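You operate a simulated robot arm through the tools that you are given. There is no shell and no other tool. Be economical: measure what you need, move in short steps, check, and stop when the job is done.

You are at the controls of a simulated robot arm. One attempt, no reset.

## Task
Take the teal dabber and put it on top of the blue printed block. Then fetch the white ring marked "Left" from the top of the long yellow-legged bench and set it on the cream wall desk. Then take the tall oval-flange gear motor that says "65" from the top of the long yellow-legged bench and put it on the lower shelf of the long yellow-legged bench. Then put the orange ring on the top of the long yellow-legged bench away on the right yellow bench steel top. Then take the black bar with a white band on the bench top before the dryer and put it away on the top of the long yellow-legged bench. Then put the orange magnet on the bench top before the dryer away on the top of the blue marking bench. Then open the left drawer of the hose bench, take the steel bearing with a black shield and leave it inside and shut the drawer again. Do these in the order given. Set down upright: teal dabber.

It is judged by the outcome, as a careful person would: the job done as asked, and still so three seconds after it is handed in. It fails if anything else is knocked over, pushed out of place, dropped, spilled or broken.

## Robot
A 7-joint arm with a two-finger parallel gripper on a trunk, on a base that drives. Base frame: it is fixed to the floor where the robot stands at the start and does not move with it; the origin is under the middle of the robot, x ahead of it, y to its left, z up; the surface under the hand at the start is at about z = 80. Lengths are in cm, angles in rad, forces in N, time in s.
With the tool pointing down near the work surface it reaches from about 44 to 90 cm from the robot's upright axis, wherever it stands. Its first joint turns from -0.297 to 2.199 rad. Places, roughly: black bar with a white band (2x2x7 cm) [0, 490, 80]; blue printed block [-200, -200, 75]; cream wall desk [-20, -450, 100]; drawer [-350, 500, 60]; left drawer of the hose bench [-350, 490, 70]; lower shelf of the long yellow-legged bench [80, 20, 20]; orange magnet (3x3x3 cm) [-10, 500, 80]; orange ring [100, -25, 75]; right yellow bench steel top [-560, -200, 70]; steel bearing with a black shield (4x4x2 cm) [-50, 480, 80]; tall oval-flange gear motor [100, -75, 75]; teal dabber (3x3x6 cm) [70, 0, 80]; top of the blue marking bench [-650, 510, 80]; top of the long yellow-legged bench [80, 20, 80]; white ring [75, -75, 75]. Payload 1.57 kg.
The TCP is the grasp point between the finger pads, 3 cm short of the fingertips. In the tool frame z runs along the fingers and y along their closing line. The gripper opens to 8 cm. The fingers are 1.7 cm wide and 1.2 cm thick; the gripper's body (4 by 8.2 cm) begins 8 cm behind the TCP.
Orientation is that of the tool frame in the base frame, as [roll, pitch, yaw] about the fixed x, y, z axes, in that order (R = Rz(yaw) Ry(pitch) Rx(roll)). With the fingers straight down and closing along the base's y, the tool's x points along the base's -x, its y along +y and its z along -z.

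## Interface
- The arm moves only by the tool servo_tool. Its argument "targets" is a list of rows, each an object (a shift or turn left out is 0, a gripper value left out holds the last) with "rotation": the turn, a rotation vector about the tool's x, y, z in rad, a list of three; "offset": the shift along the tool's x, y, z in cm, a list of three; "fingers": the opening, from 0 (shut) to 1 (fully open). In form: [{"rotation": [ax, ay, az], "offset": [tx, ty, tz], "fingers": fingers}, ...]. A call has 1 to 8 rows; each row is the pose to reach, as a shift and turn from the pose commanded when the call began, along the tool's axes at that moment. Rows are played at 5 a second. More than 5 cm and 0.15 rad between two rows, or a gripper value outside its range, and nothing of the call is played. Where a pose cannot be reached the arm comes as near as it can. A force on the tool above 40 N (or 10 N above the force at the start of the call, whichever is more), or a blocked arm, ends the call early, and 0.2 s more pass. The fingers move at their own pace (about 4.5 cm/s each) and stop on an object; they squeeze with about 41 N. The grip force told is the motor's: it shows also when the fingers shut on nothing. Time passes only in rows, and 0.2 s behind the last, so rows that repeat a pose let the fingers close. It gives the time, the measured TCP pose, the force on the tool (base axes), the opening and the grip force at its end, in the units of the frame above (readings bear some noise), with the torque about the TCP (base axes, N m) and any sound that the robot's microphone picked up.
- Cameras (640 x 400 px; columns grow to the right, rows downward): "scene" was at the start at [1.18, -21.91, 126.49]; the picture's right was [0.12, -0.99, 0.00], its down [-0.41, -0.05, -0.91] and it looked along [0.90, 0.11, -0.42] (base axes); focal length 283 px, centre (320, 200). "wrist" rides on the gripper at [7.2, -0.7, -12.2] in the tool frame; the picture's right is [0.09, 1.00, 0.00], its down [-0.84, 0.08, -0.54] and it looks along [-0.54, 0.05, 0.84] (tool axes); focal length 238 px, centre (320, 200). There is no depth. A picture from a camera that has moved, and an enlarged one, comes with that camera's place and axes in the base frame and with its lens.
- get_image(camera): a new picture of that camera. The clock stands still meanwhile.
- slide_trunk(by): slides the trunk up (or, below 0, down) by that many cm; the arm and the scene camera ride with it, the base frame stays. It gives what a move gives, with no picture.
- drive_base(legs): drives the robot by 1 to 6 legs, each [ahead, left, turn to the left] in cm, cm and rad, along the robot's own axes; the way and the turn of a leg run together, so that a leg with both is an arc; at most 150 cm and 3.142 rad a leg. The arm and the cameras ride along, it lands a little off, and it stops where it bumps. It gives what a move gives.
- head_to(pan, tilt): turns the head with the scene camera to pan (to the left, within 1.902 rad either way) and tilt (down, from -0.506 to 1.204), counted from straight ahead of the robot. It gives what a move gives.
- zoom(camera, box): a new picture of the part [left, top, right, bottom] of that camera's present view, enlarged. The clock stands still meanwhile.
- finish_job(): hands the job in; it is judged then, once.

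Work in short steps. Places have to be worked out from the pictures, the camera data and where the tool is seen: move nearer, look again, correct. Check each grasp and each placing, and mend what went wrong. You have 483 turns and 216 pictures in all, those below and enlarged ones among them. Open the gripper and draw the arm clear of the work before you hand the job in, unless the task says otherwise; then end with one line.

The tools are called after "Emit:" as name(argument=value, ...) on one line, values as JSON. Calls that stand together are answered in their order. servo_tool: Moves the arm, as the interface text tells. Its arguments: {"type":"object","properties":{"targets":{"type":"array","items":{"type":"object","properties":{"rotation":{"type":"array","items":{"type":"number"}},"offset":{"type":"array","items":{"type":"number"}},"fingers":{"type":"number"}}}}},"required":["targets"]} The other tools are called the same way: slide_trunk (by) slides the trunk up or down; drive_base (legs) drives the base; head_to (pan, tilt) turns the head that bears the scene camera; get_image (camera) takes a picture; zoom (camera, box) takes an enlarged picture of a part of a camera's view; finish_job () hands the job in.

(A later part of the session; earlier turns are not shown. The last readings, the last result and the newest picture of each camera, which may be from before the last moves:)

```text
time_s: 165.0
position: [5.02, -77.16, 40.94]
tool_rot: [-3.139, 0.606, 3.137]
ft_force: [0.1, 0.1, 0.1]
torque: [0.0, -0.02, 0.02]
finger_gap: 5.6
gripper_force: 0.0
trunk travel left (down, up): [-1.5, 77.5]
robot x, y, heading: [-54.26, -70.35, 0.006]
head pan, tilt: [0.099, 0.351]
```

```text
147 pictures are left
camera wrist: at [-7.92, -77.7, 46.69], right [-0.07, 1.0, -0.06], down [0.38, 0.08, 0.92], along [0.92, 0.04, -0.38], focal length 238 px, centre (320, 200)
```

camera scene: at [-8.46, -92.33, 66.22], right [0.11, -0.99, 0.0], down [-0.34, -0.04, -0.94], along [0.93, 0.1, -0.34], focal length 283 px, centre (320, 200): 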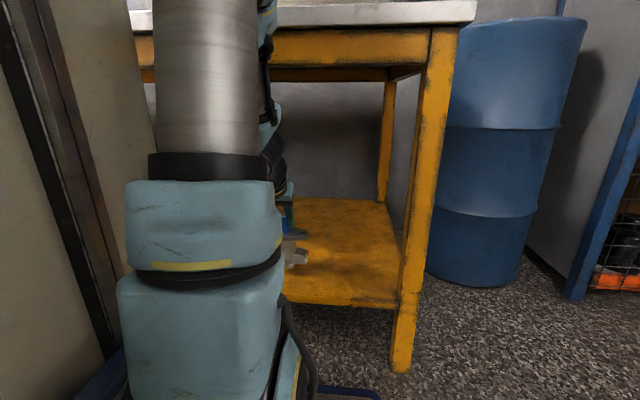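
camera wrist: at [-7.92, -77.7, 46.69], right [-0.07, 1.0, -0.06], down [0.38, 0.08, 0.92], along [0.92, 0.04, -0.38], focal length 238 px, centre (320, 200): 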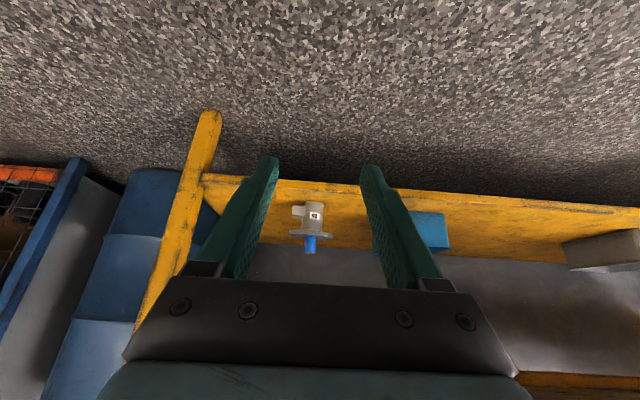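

The motor is placed. Next is the orange ring at about (91.5, -26): I raise the trunk, bring the tool back to straight down, and drive to face it.

Emit:
slide_trunk(by=76)

Emit:
servo_tool(targets=[{"rotation": [0, 0.14, 0]}, {"rotation": [0, 0.28, 0]}, {"rotation": [0, 0.42, 0]}, {"rotation": [0, 0.56, 0]}, {"rotation": [0, 0.606, 0], "fingers": 1}])

Emit:
drive_base(legs=[[30, 44, -0.006], [26, 0, 0]])

Emit:
get_image(camera="wrist")

```text
refused: 76 is not a number from -40 to 40
```

```text
time_s: 166.2
position: [4.99, -76.99, 40.92]
tool_rot: [-3.14, 0.001, 3.138]
ft_force: [-0.4, 0.2, 1.1]
torque: [-0.01, 0.0, 0.01]
finger_gap: 7.99
gripper_force: 0.0
trunk travel left (down, up): [-1.5, 77.5]
robot x, y, heading: [-53.79, -70.76, -0.001]
head pan, tilt: [0.099, 0.351]
```

```text
time_s: 170.6
position: [53.89, -34.0, 40.35]
tool_rot: [-3.124, -0.03, 3.126]
ft_force: [0.6, -0.5, 0.0]
torque: [-0.04, 0.01, -0.01]
finger_gap: 8.01
gripper_force: 0.1
trunk travel left (down, up): [-1.5, 77.5]
robot x, y, heading: [-2.99, -26.26, -0.014]
head pan, tilt: [0.099, 0.351]
stopped in leg 2: the robot was blocked; the commanded pose is now the measured one
```

```text
146 pictures are left
camera wrist: at [46.98, -34.39, 52.63], right [-0.08, 1.0, -0.02], down [0.85, 0.07, 0.52], along [0.52, 0.03, -0.86], focal length 238 px, centre (320, 200)
```

wrist: 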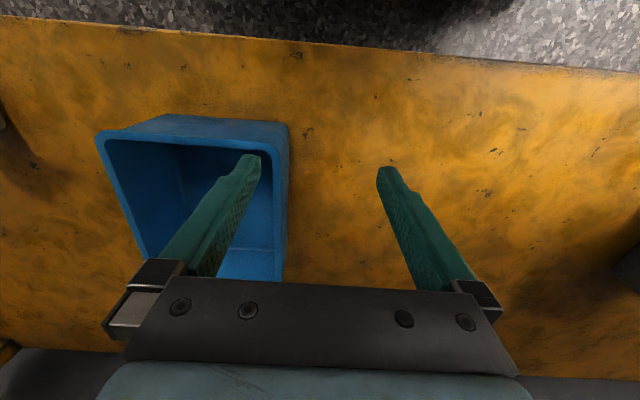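

The trunk call was refused, so the hand drove in low and the arm touched the bench edge. I reverse straight out and check that nothing moved.

Emit:
drive_base(legs=[[-50, 0, 0.01]])

Emit:
get_image(camera="wrist")

Emit:
slide_trunk(by=39)

Emit:
slide_trunk(by=37)

Emit:
get_image(camera="scene")

Emit:
get_image(camera="wrist")

```text
time_s: 173.6
position: [4.75, -32.79, 40.44]
tool_rot: [-3.125, -0.026, 3.138]
ft_force: [0.2, -0.2, -1.2]
torque: [0.03, -0.02, -0.02]
finger_gap: 8.03
gripper_force: 0.0
trunk travel left (down, up): [-1.5, 77.5]
robot x, y, heading: [-52.33, -26.07, -0.004]
head pan, tilt: [0.099, 0.351]
```

```text
145 pictures are left
camera wrist: at [-2.3, -33.3, 52.69], right [-0.09, 1.0, -0.02], down [0.85, 0.08, 0.52], along [0.52, 0.03, -0.85], focal length 238 px, centre (320, 200)
```

wrist: 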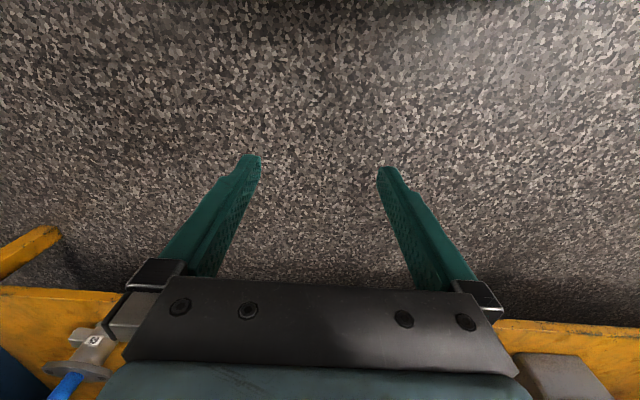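

```text
time_s: 177.3
position: [4.69, -32.86, 79.48]
tool_rot: [-3.124, -0.025, 3.138]
ft_force: [0.0, -0.5, -0.6]
torque: [0.0, -0.01, 0.03]
finger_gap: 8.0
gripper_force: 0.0
trunk travel left (down, up): [-40.5, 38.5]
robot x, y, heading: [-52.27, -25.59, -0.003]
head pan, tilt: [0.099, 0.351]
```

```text
time_s: 180.9
position: [4.61, -32.83, 116.59]
tool_rot: [-3.123, -0.023, 3.136]
ft_force: [-0.1, -0.8, 0.7]
torque: [-0.01, 0.02, 0.01]
finger_gap: 7.99
gripper_force: 0.2
trunk travel left (down, up): [-77.5, 1.5]
robot x, y, heading: [-52.52, -25.94, -0.006]
head pan, tilt: [0.099, 0.351]
```

```text
144 pictures are left
camera scene: at [-51.08, -47.83, 142.22], right [0.1, -1.0, 0.0], down [-0.34, -0.03, -0.94], along [0.93, 0.09, -0.34], focal length 283 px, centre (320, 200)
```

scene: 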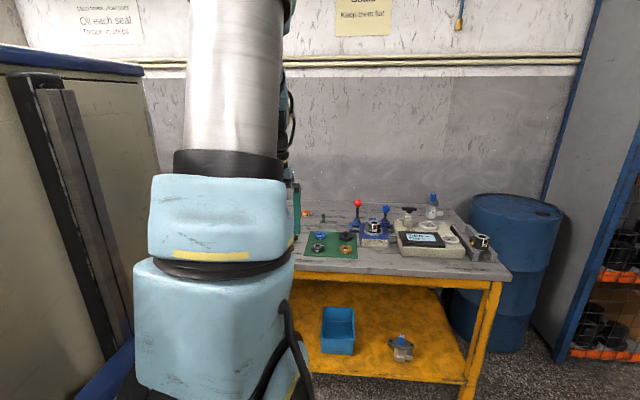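

```text
143 pictures are left
camera wrist: at [-2.3, -33.3, 128.69], right [-0.09, 1.0, -0.02], down [0.85, 0.08, 0.52], along [0.52, 0.03, -0.85], focal length 238 px, centre (320, 200)
```

wrist: 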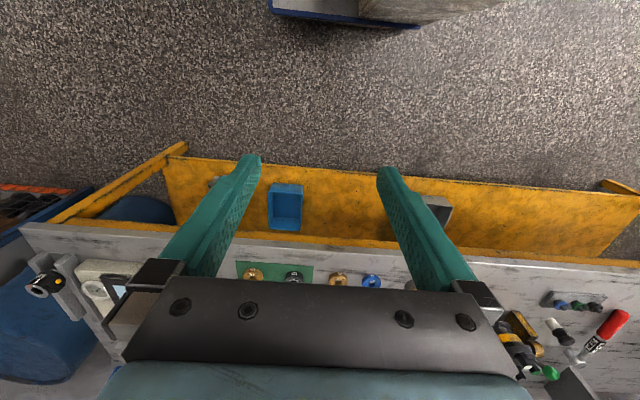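

Nothing was disturbed. I straighten the tool and drive up to the bench for the orange ring.

Emit:
servo_tool(targets=[{"rotation": [-0.018, -0.023, 0]}, {"rotation": [-0.018, -0.023, 0]}])

Emit:
drive_base(legs=[[55, 0, 0.004]])

Emit:
get_image(camera="wrist")

```text
time_s: 181.5
position: [4.72, -32.89, 116.44]
tool_rot: [3.139, 0.0, 3.137]
ft_force: [-0.4, 0.1, -0.6]
torque: [0.02, 0.02, -0.03]
finger_gap: 8.0
gripper_force: 0.1
trunk travel left (down, up): [-77.5, 1.5]
robot x, y, heading: [-52.55, -25.8, -0.001]
head pan, tilt: [0.099, 0.351]
```

```text
time_s: 184.6
position: [58.65, -32.44, 116.51]
tool_rot: [-3.141, 0.001, -3.138]
ft_force: [-0.6, -0.3, 0.6]
torque: [-0.01, 0.0, -0.03]
finger_gap: 8.01
gripper_force: 0.2
trunk travel left (down, up): [-77.5, 1.5]
robot x, y, heading: [1.74, -25.56, 0.002]
head pan, tilt: [0.099, 0.351]
```

```text
142 pictures are left
camera wrist: at [51.33, -33.21, 128.5], right [-0.09, 1.0, 0.0], down [0.84, 0.08, 0.54], along [0.54, 0.05, -0.84], focal length 238 px, centre (320, 200)
```

wrist: 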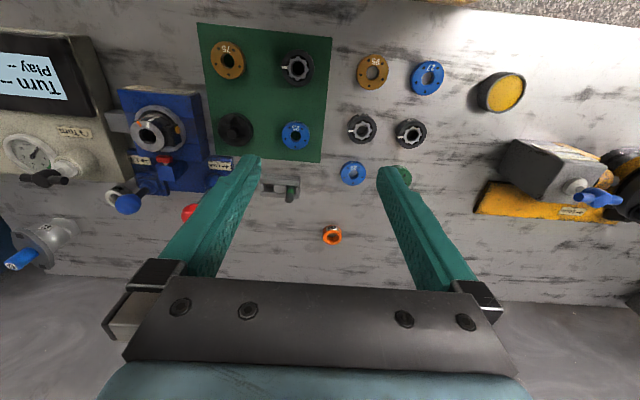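

The ring is at (91.5, -26.4). I nudge forward and bring the hand over it.

Emit:
drive_base(legs=[[2, 0, 0]])

Emit:
servo_tool(targets=[{"offset": [-4.4, 0.8, 0], "fingers": 0.85}, {"offset": [-8.8, 1.6, 0]}, {"offset": [-13.2, 2.4, 1]}, {"offset": [-17.6, 3.3, 3]}, {"offset": [-22, 4.2, 5]}, {"offset": [-26.4, 5.1, 7]}, {"offset": [-30.3, 5.9, 9]}, {"offset": [-30.3, 5.9, 13]}])

Emit:
get_image(camera="wrist")

```text
time_s: 185.4
position: [60.7, -32.48, 116.48]
tool_rot: [-3.141, 0.0, -3.138]
ft_force: [0.4, -0.4, -0.2]
torque: [-0.01, -0.05, -0.01]
finger_gap: 8.0
gripper_force: 0.0
trunk travel left (down, up): [-77.5, 1.5]
robot x, y, heading: [3.52, -25.8, 0.002]
head pan, tilt: [0.099, 0.351]
```

```text
time_s: 187.2
position: [90.92, -26.35, 103.56]
tool_rot: [-3.141, 0.001, -3.138]
ft_force: [-0.6, -0.3, 1.1]
torque: [0.01, 0.0, 0.03]
finger_gap: 6.79
gripper_force: 0.0
trunk travel left (down, up): [-77.5, 1.5]
robot x, y, heading: [3.55, -25.47, 0.002]
head pan, tilt: [0.099, 0.351]
```

```text
141 pictures are left
camera wrist: at [83.5, -27.12, 115.62], right [-0.1, 1.0, 0.0], down [0.84, 0.08, 0.54], along [0.54, 0.05, -0.84], focal length 238 px, centre (320, 200)
```

wrist: 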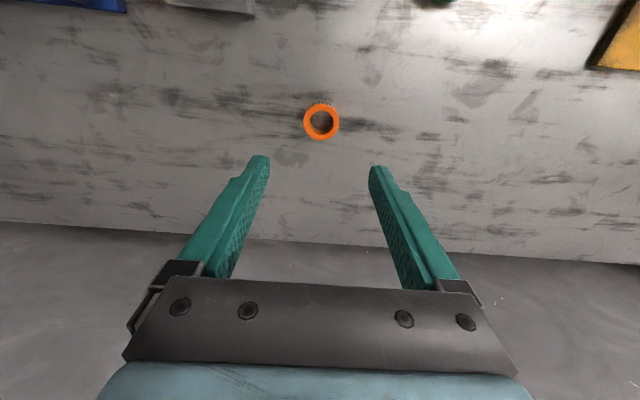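

The ring is centred to within about 1 cm. I correct, go down to z≈83.4 and close.

Emit:
servo_tool(targets=[{"offset": [-1.2, 0.1, 4.5]}, {"offset": [-1.2, 0.1, 9]}, {"offset": [-1.2, 0.1, 13.5]}, {"offset": [-1.2, 0.1, 17]}, {"offset": [-1.2, 0.1, 20.1]}, {"offset": [-1.2, 0.1, 20.1], "fingers": 0}, {"offset": [-1.2, 0.1, 20.1]}, {"offset": [-1.2, 0.1, 20.1]}])

Emit:
get_image(camera="wrist")

```text
time_s: 189.0
position: [92.07, -26.21, 83.35]
tool_rot: [3.141, 0.0, -3.14]
ft_force: [-0.3, -0.2, 0.6]
torque: [-0.06, 0.02, 0.01]
finger_gap: 4.82
gripper_force: 29.2
trunk travel left (down, up): [-77.5, 1.5]
robot x, y, heading: [3.38, -25.62, 0.004]
head pan, tilt: [0.099, 0.351]
```

```text
140 pictures are left
camera wrist: at [84.76, -26.97, 95.35], right [-0.09, 1.0, 0.0], down [0.84, 0.08, 0.54], along [0.54, 0.05, -0.84], focal length 238 px, centre (320, 200)
```

wrist: 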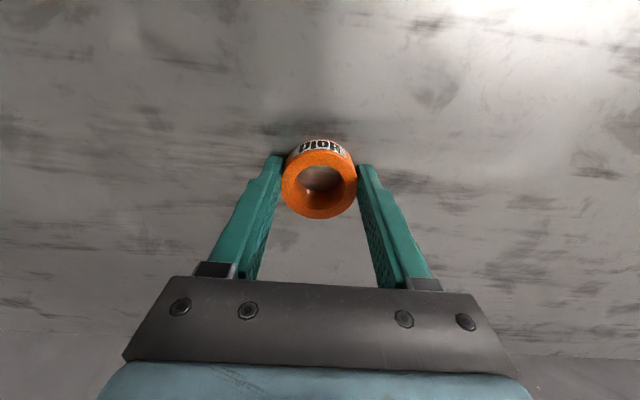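

The orange ring is held (gap 4.82). I lift, retract, and back off from the bench.

Emit:
servo_tool(targets=[{"offset": [0, 0, -4.5]}, {"offset": [0, 0, -9]}, {"offset": [0, 0, -14]}, {"offset": [0, 0, -19]}, {"offset": [0, 0, -24]}, {"offset": [3, 0, -28]}, {"offset": [7, 0, -30]}, {"offset": [11.5, 0, -31]}])

Emit:
servo_tool(targets=[{"offset": [5, 0, 0]}, {"offset": [10, 0, 0]}, {"offset": [15, 0, 0]}, {"offset": [20, 0, 0]}, {"offset": [25, 0, 0]}, {"offset": [30, 0, 0]}])

Emit:
drive_base(legs=[[-70, 0, 0], [0, 0, -1.571], [45, 0, 0]])

Emit:
head_to(pan=-1.3, tilt=0.25)

Emit:
get_image(camera="scene")

```text
time_s: 190.8
position: [80.67, -26.51, 114.03]
tool_rot: [3.141, -0.002, -3.14]
ft_force: [1.1, 0.0, -1.0]
torque: [0.02, 0.05, 0.01]
finger_gap: 4.72
gripper_force: 41.0
trunk travel left (down, up): [-77.5, 1.5]
robot x, y, heading: [3.99, -25.69, 0.005]
head pan, tilt: [0.099, 0.351]
```

```text
time_s: 192.2
position: [50.51, -26.55, 114.38]
tool_rot: [-3.141, -0.001, -3.14]
ft_force: [0.6, 0.9, -1.1]
torque: [-0.02, 0.04, 0.0]
finger_gap: 4.71
gripper_force: 41.0
trunk travel left (down, up): [-77.5, 1.5]
robot x, y, heading: [3.82, -25.35, 0.003]
head pan, tilt: [0.099, 0.351]
```

```text
time_s: 202.1
position: [-64.1, -119.18, 114.34]
tool_rot: [3.141, 0.001, 1.603]
ft_force: [0.7, -0.3, -0.5]
torque: [0.02, -0.01, 0.0]
finger_gap: 4.6
gripper_force: 41.0
trunk travel left (down, up): [-77.5, 1.5]
robot x, y, heading: [-64.11, -72.16, -1.537]
head pan, tilt: [0.099, 0.351]
```

```text
time_s: 203.7
position: [-64.09, -119.07, 114.36]
tool_rot: [3.14, -0.001, 1.604]
ft_force: [-0.3, -0.1, -0.3]
torque: [0.01, -0.01, 0.01]
finger_gap: 4.56
gripper_force: 40.7
trunk travel left (down, up): [-77.5, 1.5]
robot x, y, heading: [-64.25, -72.23, -1.542]
head pan, tilt: [-1.3, 0.25]
```

```text
139 pictures are left
camera scene: at [-96.65, -67.64, 143.16], right [-0.3, 0.95, 0.0], down [0.24, 0.07, -0.97], along [-0.92, -0.29, -0.25], focal length 283 px, centre (320, 200)
```

scene: 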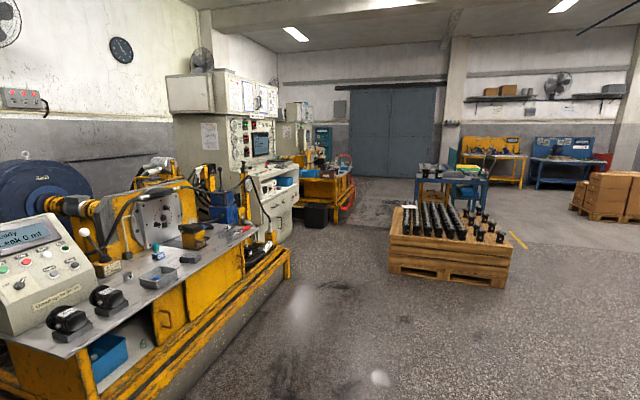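

The pallet spans y ≥ -79 beyond x ≈ -363, and the machine fronts are near y ≈ -180. I turn to face -x and drive down the lane at y ≈ -128.

Emit:
drive_base(legs=[[0, 0, -1.6], [100, 52, 0], [110, 4, 0]])

Emit:
head_to(pan=0.0, tilt=0.3)

Emit:
get_image(camera="scene")

Emit:
get_image(camera="wrist")

```text
time_s: 218.5
position: [-321.54, -123.83, 114.5]
tool_rot: [3.141, 0.0, -0.034]
ft_force: [0.6, 0.2, -0.7]
torque: [0.02, -0.03, -0.02]
finger_gap: 4.43
gripper_force: 40.7
trunk travel left (down, up): [-77.5, 1.5]
robot x, y, heading: [-274.79, -126.56, 3.109]
head pan, tilt: [-1.3, 0.25]
```

```text
time_s: 220.0
position: [-321.6, -123.84, 114.34]
tool_rot: [3.141, -0.001, -0.034]
ft_force: [0.3, 0.6, 0.7]
torque: [0.0, -0.01, 0.0]
finger_gap: 4.43
gripper_force: 41.3
trunk travel left (down, up): [-77.5, 1.5]
robot x, y, heading: [-274.36, -126.08, 3.112]
head pan, tilt: [0.0, 0.3]
```

```text
138 pictures are left
camera scene: at [-275.22, -103.28, 142.69], right [0.03, 1.0, 0.0], down [0.3, -0.01, -0.96], along [-0.95, 0.03, -0.3], focal length 283 px, centre (320, 200)
```

scene: 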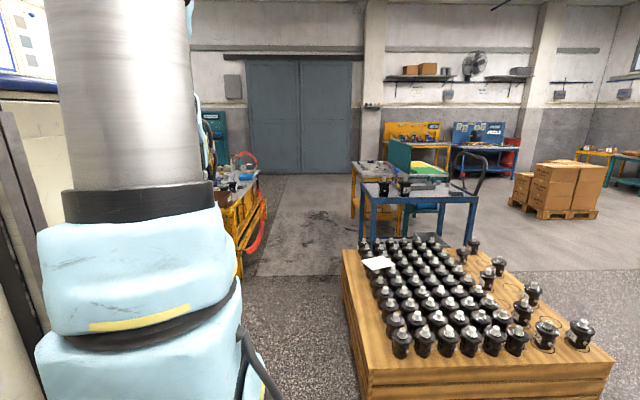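

```text
137 pictures are left
camera wrist: at [-314.45, -123.36, 126.47], right [0.06, -1.0, 0.0], down [-0.84, -0.05, 0.54], along [-0.54, -0.03, -0.84], focal length 238 px, centre (320, 200)
```

wrist: 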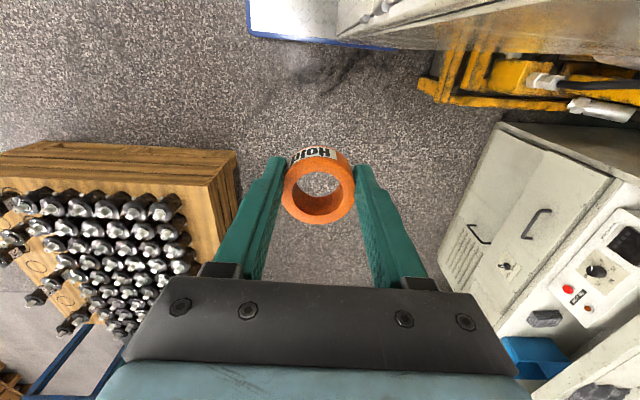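

The lane between the pallet (y≈-79) and the machine (y≈-176) is about 97 cm wide, and I am near its middle. I continue along it.

Emit:
drive_base(legs=[[5, 2, 0.03], [120, 2, 0]])

Emit:
head_to(pan=0.7, tilt=0.5)

Emit:
get_image(camera="scene")

Emit:
get_image(camera="wrist")

```text
time_s: 226.8
position: [-449.32, -128.21, 114.51]
tool_rot: [3.141, 0.001, -0.01]
ft_force: [-0.4, -0.5, -0.6]
torque: [0.01, -0.02, 0.03]
finger_gap: 4.46
gripper_force: 41.1
trunk travel left (down, up): [-77.5, 1.5]
robot x, y, heading: [-402.8, -129.52, 3.13]
head pan, tilt: [0.0, 0.3]
```

```text
time_s: 227.8
position: [-449.13, -127.99, 114.46]
tool_rot: [3.141, 0.0, -0.009]
ft_force: [0.2, 0.6, -0.9]
torque: [-0.02, -0.05, 0.02]
finger_gap: 4.47
gripper_force: 41.4
trunk travel left (down, up): [-77.5, 1.5]
robot x, y, heading: [-402.31, -129.4, 3.138]
head pan, tilt: [0.7, 0.499]
```

```text
136 pictures are left
camera scene: at [-401.09, -112.41, 140.85], right [-0.64, 0.77, 0.0], down [0.37, 0.3, -0.88], along [-0.68, -0.56, -0.48], focal length 283 px, centre (320, 200)
```

scene: 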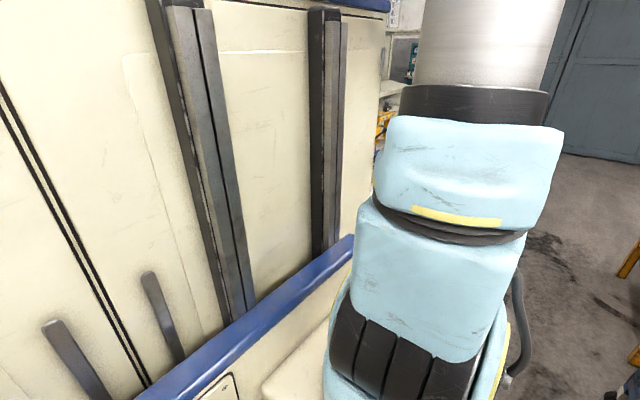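

```text
135 pictures are left
camera wrist: at [-442.16, -127.54, 126.47], right [0.08, -1.0, 0.0], down [-0.84, -0.07, 0.54], along [-0.54, -0.05, -0.84], focal length 238 px, centre (320, 200)
```

wrist: 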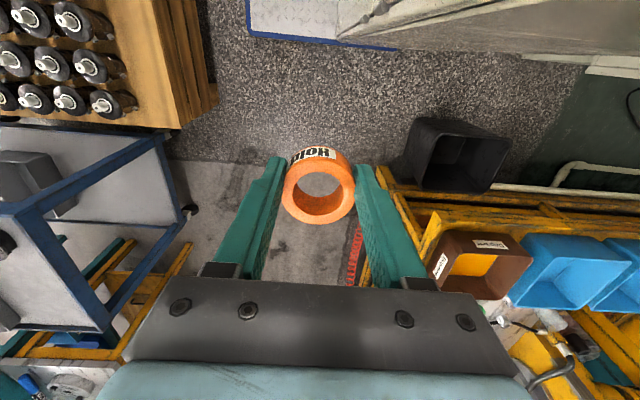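

I move on to about (-540, -110), in front of the right yellow bench, then turn to face it.

Emit:
drive_base(legs=[[130, -17, 0]])

Emit:
get_image(camera="wrist")

```text
time_s: 234.4
position: [-579.17, -111.12, 114.49]
tool_rot: [3.141, 0.001, 0.001]
ft_force: [0.2, 0.4, 0.7]
torque: [-0.01, 0.03, 0.0]
finger_gap: 4.46
gripper_force: 40.9
trunk travel left (down, up): [-77.5, 1.5]
robot x, y, heading: [-532.2, -112.04, -3.143]
head pan, tilt: [0.7, 0.499]
```

```text
134 pictures are left
camera wrist: at [-572.02, -110.47, 126.48], right [0.09, -1.0, 0.0], down [-0.84, -0.08, 0.54], along [-0.54, -0.05, -0.84], focal length 238 px, centre (320, 200)
```

wrist: 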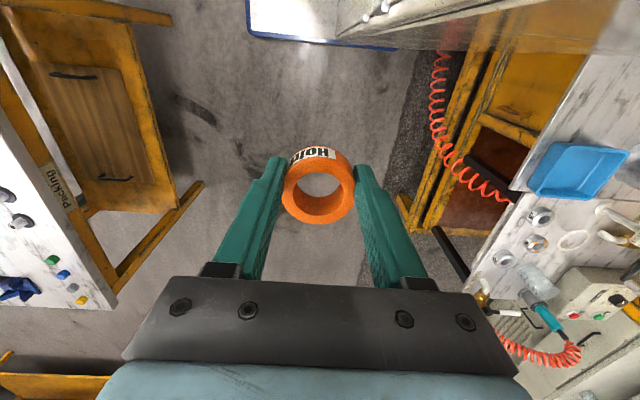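

The steel top's front edge is near y≈-167. I turn left to face the bench.

Emit:
drive_base(legs=[[0, 0, 1.571]])

Emit:
head_to(pan=-0.3, tilt=0.5)

Emit:
get_image(camera="scene")

Emit:
get_image(camera="wrist")

```text
time_s: 238.7
position: [-531.99, -159.1, 114.43]
tool_rot: [-3.142, 0.0, 1.596]
ft_force: [-0.9, -0.8, 0.2]
torque: [-0.01, -0.01, 0.0]
finger_gap: 4.47
gripper_force: 41.1
trunk travel left (down, up): [-77.5, 1.5]
robot x, y, heading: [-531.87, -112.25, -1.547]
head pan, tilt: [0.7, 0.499]
```

```text
time_s: 239.9
position: [-532.11, -159.21, 114.41]
tool_rot: [3.14, 0.002, 1.595]
ft_force: [0.0, 0.0, 0.0]
torque: [-0.01, -0.02, -0.03]
finger_gap: 4.46
gripper_force: 40.8
trunk travel left (down, up): [-77.5, 1.5]
robot x, y, heading: [-532.23, -111.99, -1.545]
head pan, tilt: [-0.3, 0.499]
```

```text
133 pictures are left
camera scene: at [-557.76, -113.41, 140.85], right [-0.96, 0.27, 0.0], down [0.13, 0.46, -0.88], along [-0.24, -0.84, -0.48], focal length 283 px, centre (320, 200)
```

scene: 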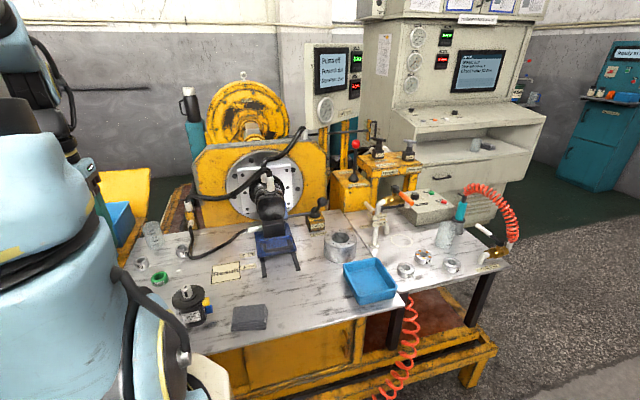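

```text
132 pictures are left
camera wrist: at [-532.98, -151.93, 126.48], right [0.99, 0.12, 0.0], down [0.1, -0.84, 0.54], along [0.06, -0.54, -0.84], focal length 238 px, centre (320, 200)
```

wrist: 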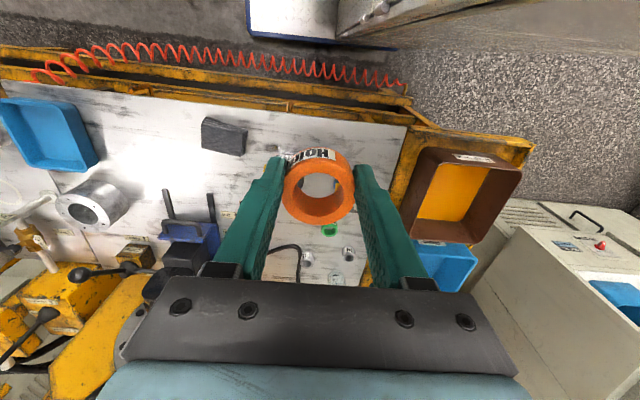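

The free spot between the blue tray and the grey block is at about (-570, -178). I shift right along the bench, keeping clear of the red coil, to stand before it.

Emit:
drive_base(legs=[[-5, -38, -0.026]])

Emit:
servo_tool(targets=[{"offset": [-4, 0, 0]}, {"offset": [-8, 0, 0]}, {"offset": [-12, 0, 0]}, {"offset": [-12, 0, 0]}])

Emit:
get_image(camera="wrist")

Emit:
get_image(camera="scene")

```text
time_s: 242.3
position: [-571.33, -154.34, 114.42]
tool_rot: [3.141, 0.0, 1.566]
ft_force: [-0.1, -0.5, -0.4]
torque: [0.0, -0.01, -0.02]
finger_gap: 4.46
gripper_force: 41.4
trunk travel left (down, up): [-77.5, 1.5]
robot x, y, heading: [-570.01, -107.4, -1.58]
head pan, tilt: [-0.3, 0.499]
```

```text
time_s: 243.3
position: [-571.3, -166.34, 114.51]
tool_rot: [3.141, 0.0, 1.565]
ft_force: [0.2, 0.6, -0.8]
torque: [0.0, 0.0, 0.0]
finger_gap: 4.48
gripper_force: 41.6
trunk travel left (down, up): [-77.5, 1.5]
robot x, y, heading: [-570.2, -107.4, -1.573]
head pan, tilt: [-0.3, 0.499]
```

```text
131 pictures are left
camera wrist: at [-572.04, -159.19, 126.54], right [1.0, 0.09, 0.0], down [0.07, -0.84, 0.54], along [0.05, -0.54, -0.84], focal length 238 px, centre (320, 200)
```

wrist: 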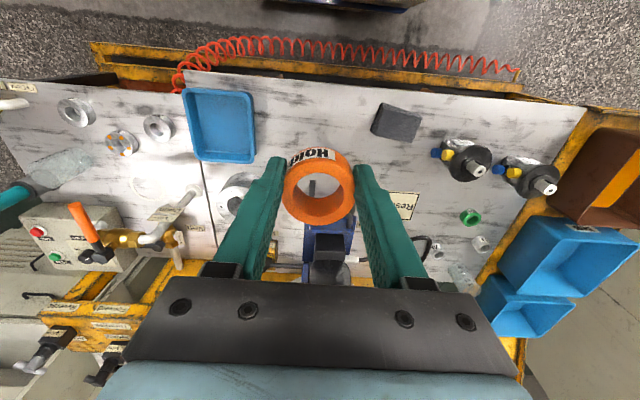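

```text
130 pictures are left
camera scene: at [-595.68, -107.95, 140.85], right [-0.95, 0.3, 0.0], down [0.14, 0.46, -0.88], along [-0.26, -0.84, -0.48], focal length 283 px, centre (320, 200)
```

scene: 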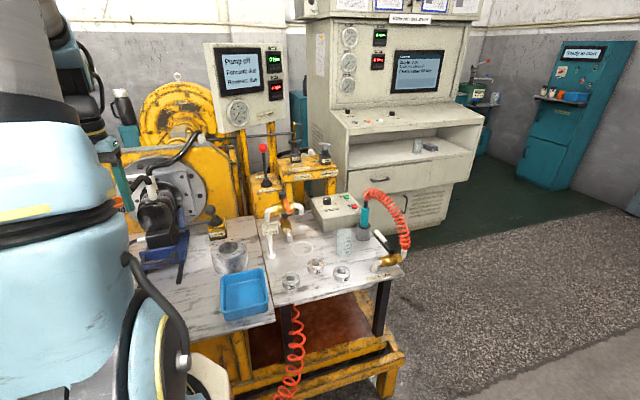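

The free area centres on about (-572, -176). I move over it and lower to z≈88 to look again.

Emit:
servo_tool(targets=[{"offset": [-4.8, -0.4, 0]}, {"offset": [-9.7, -0.7, 0]}, {"offset": [-9.7, -0.7, 5]}, {"offset": [-9.7, -0.7, 10]}, {"offset": [-9.7, -0.7, 15]}, {"offset": [-9.7, -0.7, 20]}, {"offset": [-9.7, -0.7, 25]}, {"offset": [-9.7, -0.7, 28]}])

Emit:
get_image(camera="wrist")

```text
time_s: 245.2
position: [-572.09, -175.93, 86.73]
tool_rot: [3.14, 0.001, 1.564]
ft_force: [0.2, 0.8, 0.4]
torque: [-0.02, 0.0, -0.01]
finger_gap: 4.44
gripper_force: 40.7
trunk travel left (down, up): [-77.5, 1.5]
robot x, y, heading: [-570.17, -107.52, -1.572]
head pan, tilt: [-0.3, 0.499]
```

```text
129 pictures are left
camera wrist: at [-572.83, -168.75, 98.64], right [1.0, 0.09, 0.0], down [0.07, -0.84, 0.54], along [0.05, -0.54, -0.84], focal length 238 px, centre (320, 200)
```

wrist: 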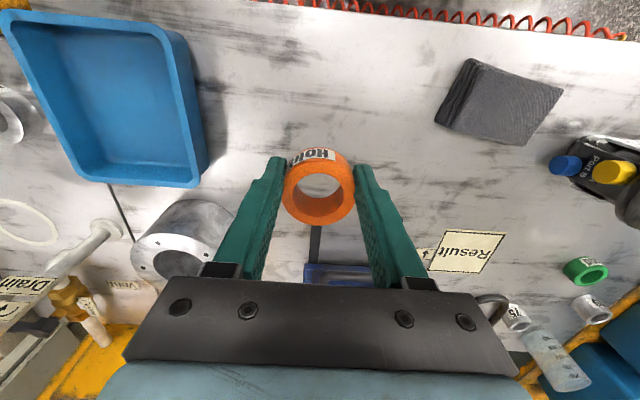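

Clear beneath. I lower and then feel for the top.

Emit:
servo_tool(targets=[{"offset": [0, 0, 4]}, {"offset": [0, 0, 8]}, {"offset": [0, 0, 10.5]}, {"offset": [0, 0, 11.5]}])

Emit:
servo_tool(targets=[{"offset": [0, 0, 0.3]}, {"offset": [0, 0, 0.6]}, {"offset": [0, 0, 0.9]}, {"offset": [0, 0, 1.2]}, {"offset": [0, 0, 1.5]}, {"offset": [0, 0, 1.8]}, {"offset": [0, 0, 2.1]}, {"offset": [0, 0, 2.4]}])

Emit:
get_image(camera="wrist")

```text
time_s: 246.2
position: [-572.11, -176.03, 74.94]
tool_rot: [-3.141, 0.0, 1.567]
ft_force: [0.0, -0.7, 0.1]
torque: [-0.02, 0.0, 0.0]
finger_gap: 4.46
gripper_force: 40.5
trunk travel left (down, up): [-77.5, 1.5]
robot x, y, heading: [-570.16, -107.47, -1.578]
head pan, tilt: [-0.3, 0.499]
```

```text
time_s: 248.0
position: [-572.13, -176.16, 72.93]
tool_rot: [3.139, 0.002, 1.565]
ft_force: [-1.3, 11.8, 25.5]
torque: [0.23, 0.25, -0.07]
finger_gap: 4.45
gripper_force: 40.6
trunk travel left (down, up): [-77.5, 1.5]
robot x, y, heading: [-569.85, -107.45, -1.572]
head pan, tilt: [-0.3, 0.499]
stopped in row 8: the force on the tool passed its limit at 60 N (the readings are from after the stop); the commanded pose is now the measured one
```

```text
128 pictures are left
camera wrist: at [-572.81, -168.91, 85.01], right [1.0, 0.09, 0.0], down [0.07, -0.84, 0.54], along [0.05, -0.54, -0.84], focal length 238 px, centre (320, 200)
```

wrist: 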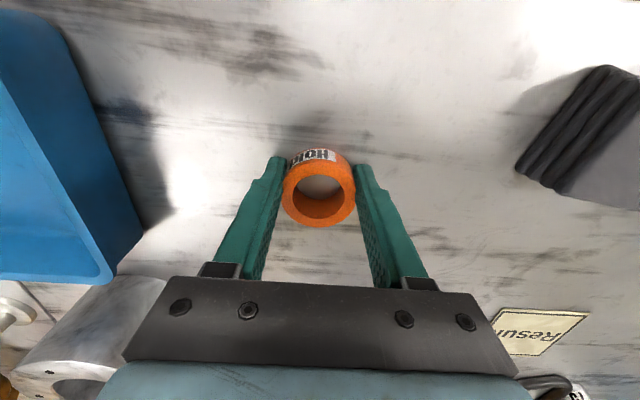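

The ring is on the steel top. I open, rise and check.

Emit:
servo_tool(targets=[{"offset": [0, 0, -0.1]}, {"offset": [0, 0, -0.1], "fingers": 0.85}, {"offset": [0, 0, -0.1]}, {"offset": [0, 0, -0.1]}, {"offset": [0, 0, -4]}, {"offset": [0, 0, -8.5]}, {"offset": [0, 0, -13]}])

Emit:
get_image(camera="wrist")

```text
time_s: 249.6
position: [-572.04, -176.21, 85.85]
tool_rot: [3.141, 0.003, 1.565]
ft_force: [-0.3, -0.1, -0.8]
torque: [0.05, 0.0, -0.02]
finger_gap: 6.79
gripper_force: 0.1
trunk travel left (down, up): [-77.5, 1.5]
robot x, y, heading: [-569.81, -107.29, -1.575]
head pan, tilt: [-0.3, 0.499]
```

```text
127 pictures are left
camera wrist: at [-572.9, -168.98, 97.9], right [1.0, 0.09, 0.0], down [0.07, -0.84, 0.54], along [0.05, -0.54, -0.84], focal length 238 px, centre (320, 200)
```

wrist: 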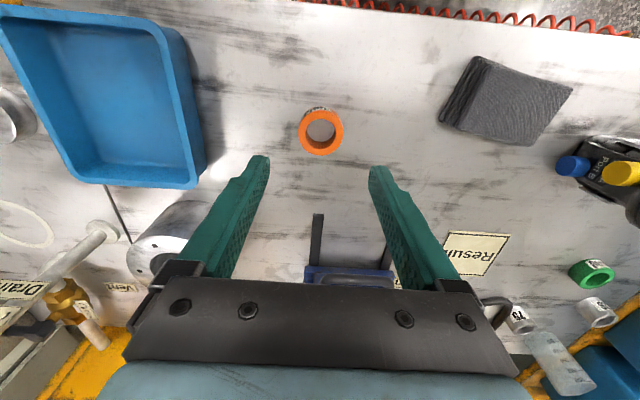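

The orange ring is down on the steel top. I raise and retract, then go back along the lane toward the far side of the room.

Emit:
servo_tool(targets=[{"offset": [0, 0, -5]}, {"offset": [0, 0, -10]}, {"offset": [0, 0, -15]}, {"offset": [0, 0, -20]}, {"offset": [0, 0, -25]}, {"offset": [4, 0, -27]}, {"offset": [8.5, 0, -28]}, {"offset": [13, 0, -28]}])

Emit:
servo_tool(targets=[{"offset": [4, 0, 0]}, {"offset": [8, 0, 0]}])

Emit:
head_to(pan=-1.9, tilt=0.3)

Emit:
get_image(camera="scene")

```text
time_s: 251.4
position: [-571.86, -162.99, 114.01]
tool_rot: [-3.141, 0.002, 1.565]
ft_force: [0.4, -0.3, -0.8]
torque: [0.06, -0.01, 0.02]
finger_gap: 6.77
gripper_force: 0.1
trunk travel left (down, up): [-77.5, 1.5]
robot x, y, heading: [-570.0, -107.25, -1.576]
head pan, tilt: [-0.3, 0.499]
```

```text
time_s: 252.0
position: [-571.99, -155.06, 113.84]
tool_rot: [3.139, 0.001, 1.565]
ft_force: [0.9, -0.3, 0.3]
torque: [0.08, 0.0, 0.01]
finger_gap: 6.79
gripper_force: 0.0
trunk travel left (down, up): [-77.5, 1.5]
robot x, y, heading: [-569.86, -107.31, -1.576]
head pan, tilt: [-0.3, 0.499]
```

```text
time_s: 253.6
position: [-571.85, -154.99, 113.82]
tool_rot: [3.138, 0.001, 1.564]
ft_force: [-1.2, 0.4, 0.1]
torque: [-0.01, -0.02, -0.01]
finger_gap: 6.81
gripper_force: 0.0
trunk travel left (down, up): [-77.5, 1.5]
robot x, y, heading: [-570.01, -107.52, -1.569]
head pan, tilt: [-1.901, 0.3]
```

```text
126 pictures are left
camera scene: at [-601.77, -96.21, 142.69], right [0.33, 0.94, 0.0], down [0.28, -0.1, -0.96], along [-0.9, 0.31, -0.3], focal length 283 px, centre (320, 200)
```

scene: 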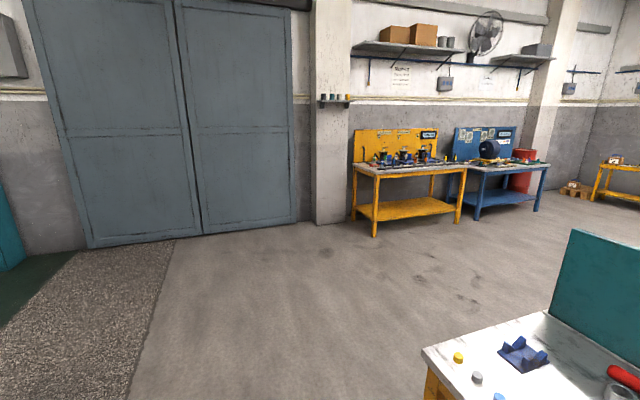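

I return to the turning spot, face +x, and drive back east through the lane.

Emit:
drive_base(legs=[[4, 38, 0], [0, 0, 1.57], [60, -17, 0], [120, 0, 0]])

```text
time_s: 268.8
position: [-302.27, -133.92, 113.84]
tool_rot: [3.141, 0.001, 3.127]
ft_force: [-0.5, 0.6, 0.8]
torque: [0.01, -0.02, -0.01]
finger_gap: 6.8
gripper_force: 0.1
trunk travel left (down, up): [-77.5, 1.5]
robot x, y, heading: [-349.87, -131.43, -0.017]
head pan, tilt: [-1.901, 0.3]
```

Emit:
drive_base(legs=[[120, 15, 0.017], [10, 0, 1.57]])

Emit:
head_to(pan=0.0, tilt=0.25)

Emit:
get_image(camera="scene")

```text
time_s: 278.7
position: [-221.41, -62.14, 113.86]
tool_rot: [3.14, 0.001, -1.56]
ft_force: [-0.7, -0.2, -0.1]
torque: [0.01, -0.01, 0.01]
finger_gap: 6.82
gripper_force: 0.1
trunk travel left (down, up): [-77.5, 1.5]
robot x, y, heading: [-222.75, -109.84, 1.582]
head pan, tilt: [-1.901, 0.3]
```

```text
time_s: 280.6
position: [-221.44, -62.17, 113.98]
tool_rot: [3.14, 0.001, -1.56]
ft_force: [-0.1, 0.5, -0.6]
torque: [0.03, 0.0, -0.01]
finger_gap: 6.8
gripper_force: 0.0
trunk travel left (down, up): [-77.5, 1.5]
robot x, y, heading: [-222.68, -110.05, 1.581]
head pan, tilt: [0.0, 0.25]
```

```text
125 pictures are left
camera scene: at [-199.61, -108.16, 143.16], right [1.0, 0.01, 0.0], down [0.0, -0.25, -0.97], along [-0.01, 0.97, -0.25], focal length 283 px, centre (320, 200)
```

scene: 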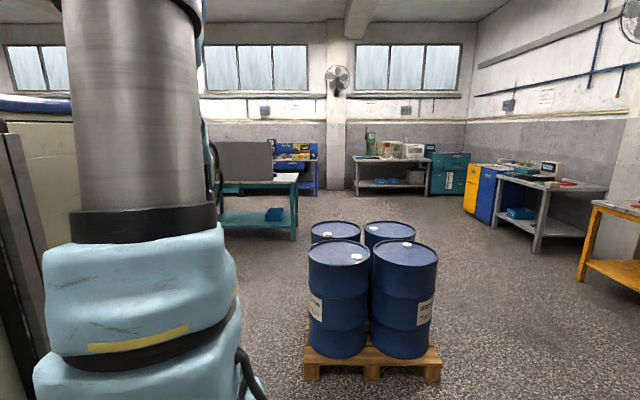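

The target bench with the dryer stands against the far wall near y ≈ 490. I sidestep to x ≈ -45, which gives a clear lane between the blue drums and the benches, and drive north.

Emit:
drive_base(legs=[[30, -145, -0.011], [60, -30, 0], [140, 0, 0]])

Emit:
get_image(camera="scene")

```text
time_s: 298.0
position: [-42.51, 170.21, 113.89]
tool_rot: [3.141, 0.003, -1.569]
ft_force: [-0.5, 0.1, 0.3]
torque: [-0.01, 0.03, 0.0]
finger_gap: 6.79
gripper_force: 0.1
trunk travel left (down, up): [-77.5, 1.5]
robot x, y, heading: [-44.05, 122.94, 1.574]
head pan, tilt: [0.0, 0.25]
```

```text
124 pictures are left
camera scene: at [-20.88, 123.95, 143.16], right [1.0, 0.0, 0.0], down [0.0, -0.25, -0.97], along [0.0, 0.97, -0.25], focal length 283 px, centre (320, 200)
```

scene: 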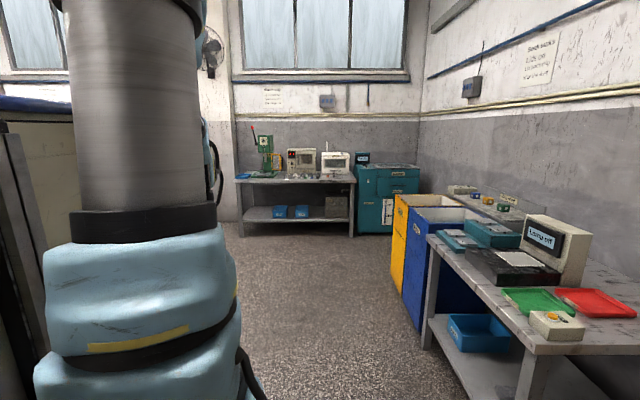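

The bench with the dryer spans x from -120 to 18, with its front near y 450. I drive up to y ≈ 375 and look.

Emit:
drive_base(legs=[[140, -10, 0], [112, -6, 0]])

Emit:
head_to(pan=0.05, tilt=0.5)

Emit:
get_image(camera="scene")

Emit:
get_image(camera="wrist")

```text
time_s: 310.4
position: [-31.35, 424.1, 113.89]
tool_rot: [3.14, 0.001, -1.541]
ft_force: [1.0, -0.8, 0.6]
torque: [0.01, -0.01, 0.01]
finger_gap: 6.78
gripper_force: 0.1
trunk travel left (down, up): [-77.5, 1.5]
robot x, y, heading: [-31.75, 376.7, 1.602]
head pan, tilt: [0.0, 0.25]
```

```text
time_s: 311.2
position: [-31.41, 424.26, 113.88]
tool_rot: [3.139, 0.003, -1.543]
ft_force: [-0.6, 0.2, 0.2]
torque: [-0.04, 0.04, -0.01]
finger_gap: 6.81
gripper_force: 0.1
trunk travel left (down, up): [-77.5, 1.5]
robot x, y, heading: [-31.6, 376.6, 1.601]
head pan, tilt: [0.051, 0.499]
```

```text
123 pictures are left
camera scene: at [-9.07, 378.31, 140.86], right [1.0, 0.08, 0.0], down [0.04, -0.48, -0.88], along [-0.07, 0.88, -0.48], focal length 283 px, centre (320, 200)
```

scene: 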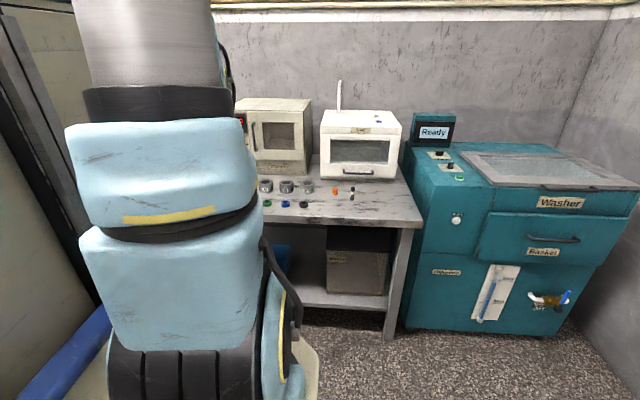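

```text
122 pictures are left
camera wrist: at [-30.56, 416.96, 125.87], right [-0.99, -0.12, 0.0], down [-0.1, 0.83, 0.54], along [-0.07, 0.54, -0.84], focal length 238 px, centre (320, 200)
```

wrist: 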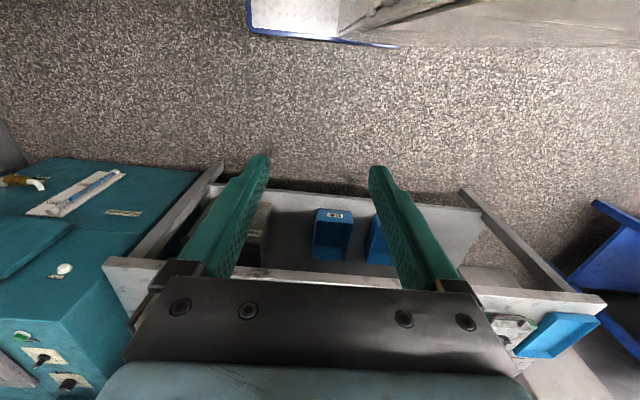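

Emit:
zoom(camera="scene", box=[235, 140, 435, 260])

```text
3.20 times, centred on (335, 200) of scene
camera zoom: at [-9.07, 378.31, 140.86], right [1.0, 0.08, 0.0], down [0.04, -0.48, -0.88], along [-0.07, 0.88, -0.48], focal length 904 px, centre (272, 200)
```

zoom: 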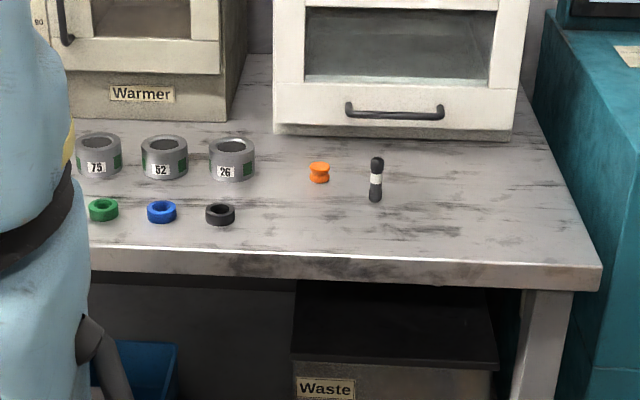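

The black bar stands upright near (-3.5, 492), the orange magnet is near (-11.5, 497), and the black-shield bearing is near (-24, 485). I drive closer and look with the wrist camera.

Emit:
drive_base(legs=[[40, -20, -0.03]])

Emit:
servo_tool(targets=[{"offset": [-4.5, 0, 0], "fingers": 0.6}, {"offset": [-9, 0, 0]}, {"offset": [-13, 0, 0]}])

Emit:
get_image(camera="wrist")

```text
time_s: 313.9
position: [-10.57, 464.77, 113.75]
tool_rot: [3.139, 0.003, -1.578]
ft_force: [-0.8, 0.6, 0.0]
torque: [-0.01, 0.0, 0.0]
finger_gap: 6.83
gripper_force: 0.0
trunk travel left (down, up): [-77.5, 1.5]
robot x, y, heading: [-12.38, 417.49, 1.567]
head pan, tilt: [0.051, 0.499]
```

```text
time_s: 314.7
position: [-10.35, 477.84, 113.87]
tool_rot: [3.141, 0.0, -1.577]
ft_force: [0.1, 0.0, 0.5]
torque: [0.06, 0.0, 0.0]
finger_gap: 4.81
gripper_force: 0.1
trunk travel left (down, up): [-77.5, 1.5]
robot x, y, heading: [-12.49, 417.42, 1.568]
head pan, tilt: [0.051, 0.499]
```

```text
120 pictures are left
camera wrist: at [-9.85, 470.58, 125.84], right [-1.0, -0.09, 0.0], down [-0.07, 0.84, 0.54], along [-0.05, 0.54, -0.84], focal length 238 px, centre (320, 200)
```

wrist: 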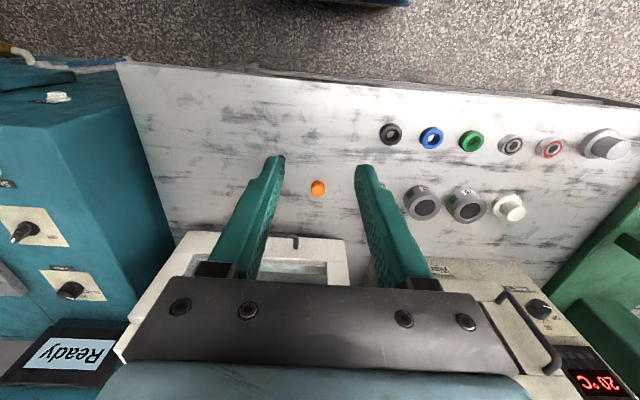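

The left finger hides the bar. I shift the hand over it and look.

Emit:
servo_tool(targets=[{"offset": [-2, -3.2, 2]}, {"offset": [-5, -6, 4]}, {"offset": [-8, -6, 8]}, {"offset": [-8, -6, 8]}])

Emit:
get_image(camera="wrist")

```text
time_s: 315.7
position: [-4.45, 485.81, 105.79]
tool_rot: [3.141, 0.001, -1.578]
ft_force: [-1.1, 0.1, -0.4]
torque: [-0.01, -0.01, 0.02]
finger_gap: 4.81
gripper_force: 0.1
trunk travel left (down, up): [-77.5, 1.5]
robot x, y, heading: [-12.59, 417.4, 1.565]
head pan, tilt: [0.051, 0.499]
```

```text
119 pictures are left
camera wrist: at [-3.92, 478.66, 117.81], right [-1.0, -0.09, 0.0], down [-0.07, 0.84, 0.54], along [-0.05, 0.54, -0.84], focal length 238 px, centre (320, 200)
```

wrist: 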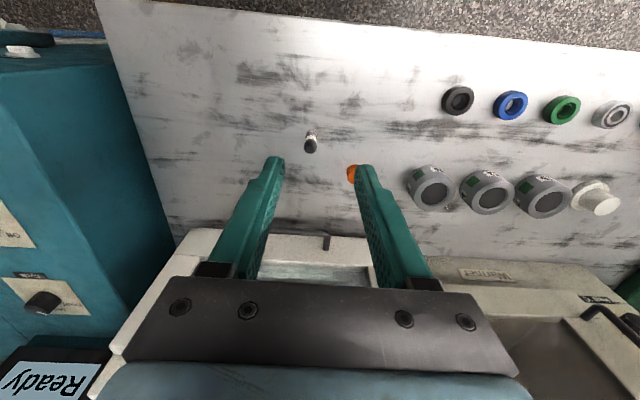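

The bar stands at (-3.6, 490.0), top z≈87. I descend around it and close.

Emit:
servo_tool(targets=[{"offset": [-4.2, -0.85, 1]}, {"offset": [-4.2, -0.85, 6]}, {"offset": [-4.2, -0.85, 11]}, {"offset": [-4.2, -0.85, 14.5]}])

Emit:
get_image(camera="wrist")

```text
time_s: 316.7
position: [-3.62, 489.9, 91.24]
tool_rot: [3.14, 0.001, -1.577]
ft_force: [0.0, -0.3, 0.2]
torque: [-0.01, -0.03, 0.05]
finger_gap: 4.79
gripper_force: 0.2
trunk travel left (down, up): [-77.5, 1.5]
robot x, y, heading: [-12.28, 417.28, 1.568]
head pan, tilt: [0.051, 0.499]
```

```text
118 pictures are left
camera wrist: at [-3.13, 482.57, 103.24], right [-1.0, -0.08, 0.0], down [-0.07, 0.84, 0.54], along [-0.05, 0.54, -0.84], focal length 238 px, centre (320, 200)
```

wrist: 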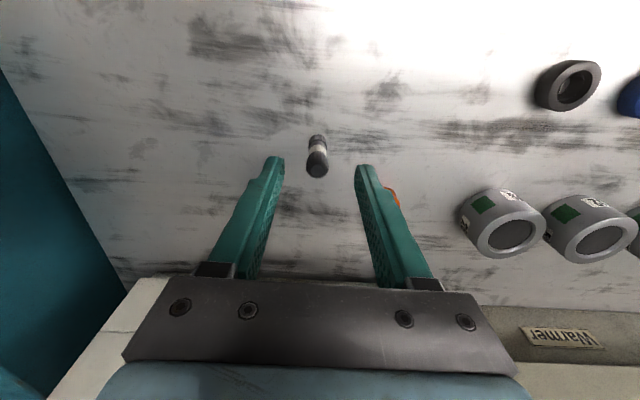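

Well centred. I go down 7.2 cm, close, and lift a little.

Emit:
servo_tool(targets=[{"offset": [-0.3, 0, 3.5]}, {"offset": [-0.3, 0, 7.2]}, {"offset": [-0.3, 0, 7.2], "fingers": 0}, {"offset": [-0.3, 0, 7.2]}, {"offset": [-0.3, 0, 7.2]}, {"offset": [-0.3, 0, 7.2]}])

Emit:
servo_tool(targets=[{"offset": [0, 0, -3]}, {"offset": [0, 0, -7]}])

Emit:
get_image(camera="wrist")

```text
time_s: 318.1
position: [-3.68, 490.2, 84.17]
tool_rot: [3.138, 0.001, -1.578]
ft_force: [0.2, 0.3, 0.1]
torque: [-0.01, 0.02, 0.01]
finger_gap: 1.65
gripper_force: 31.9
trunk travel left (down, up): [-77.5, 1.5]
robot x, y, heading: [-12.85, 417.28, 1.568]
head pan, tilt: [0.051, 0.499]
```

```text
time_s: 318.7
position: [-3.52, 490.17, 91.32]
tool_rot: [3.14, 0.0, -1.579]
ft_force: [-0.4, 0.2, -1.3]
torque: [-0.05, 0.0, 0.01]
finger_gap: 1.69
gripper_force: 32.1
trunk travel left (down, up): [-77.5, 1.5]
robot x, y, heading: [-12.55, 417.2, 1.56]
head pan, tilt: [0.051, 0.499]
```

```text
117 pictures are left
camera wrist: at [-3.07, 482.95, 103.3], right [-1.0, -0.08, 0.0], down [-0.07, 0.84, 0.54], along [-0.05, 0.54, -0.84], focal length 238 px, centre (320, 200)
```

wrist: 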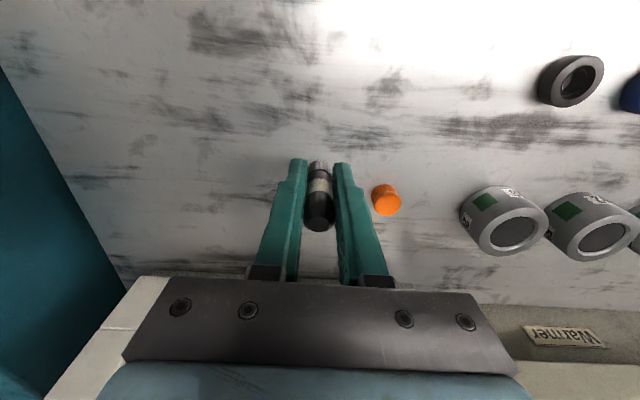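

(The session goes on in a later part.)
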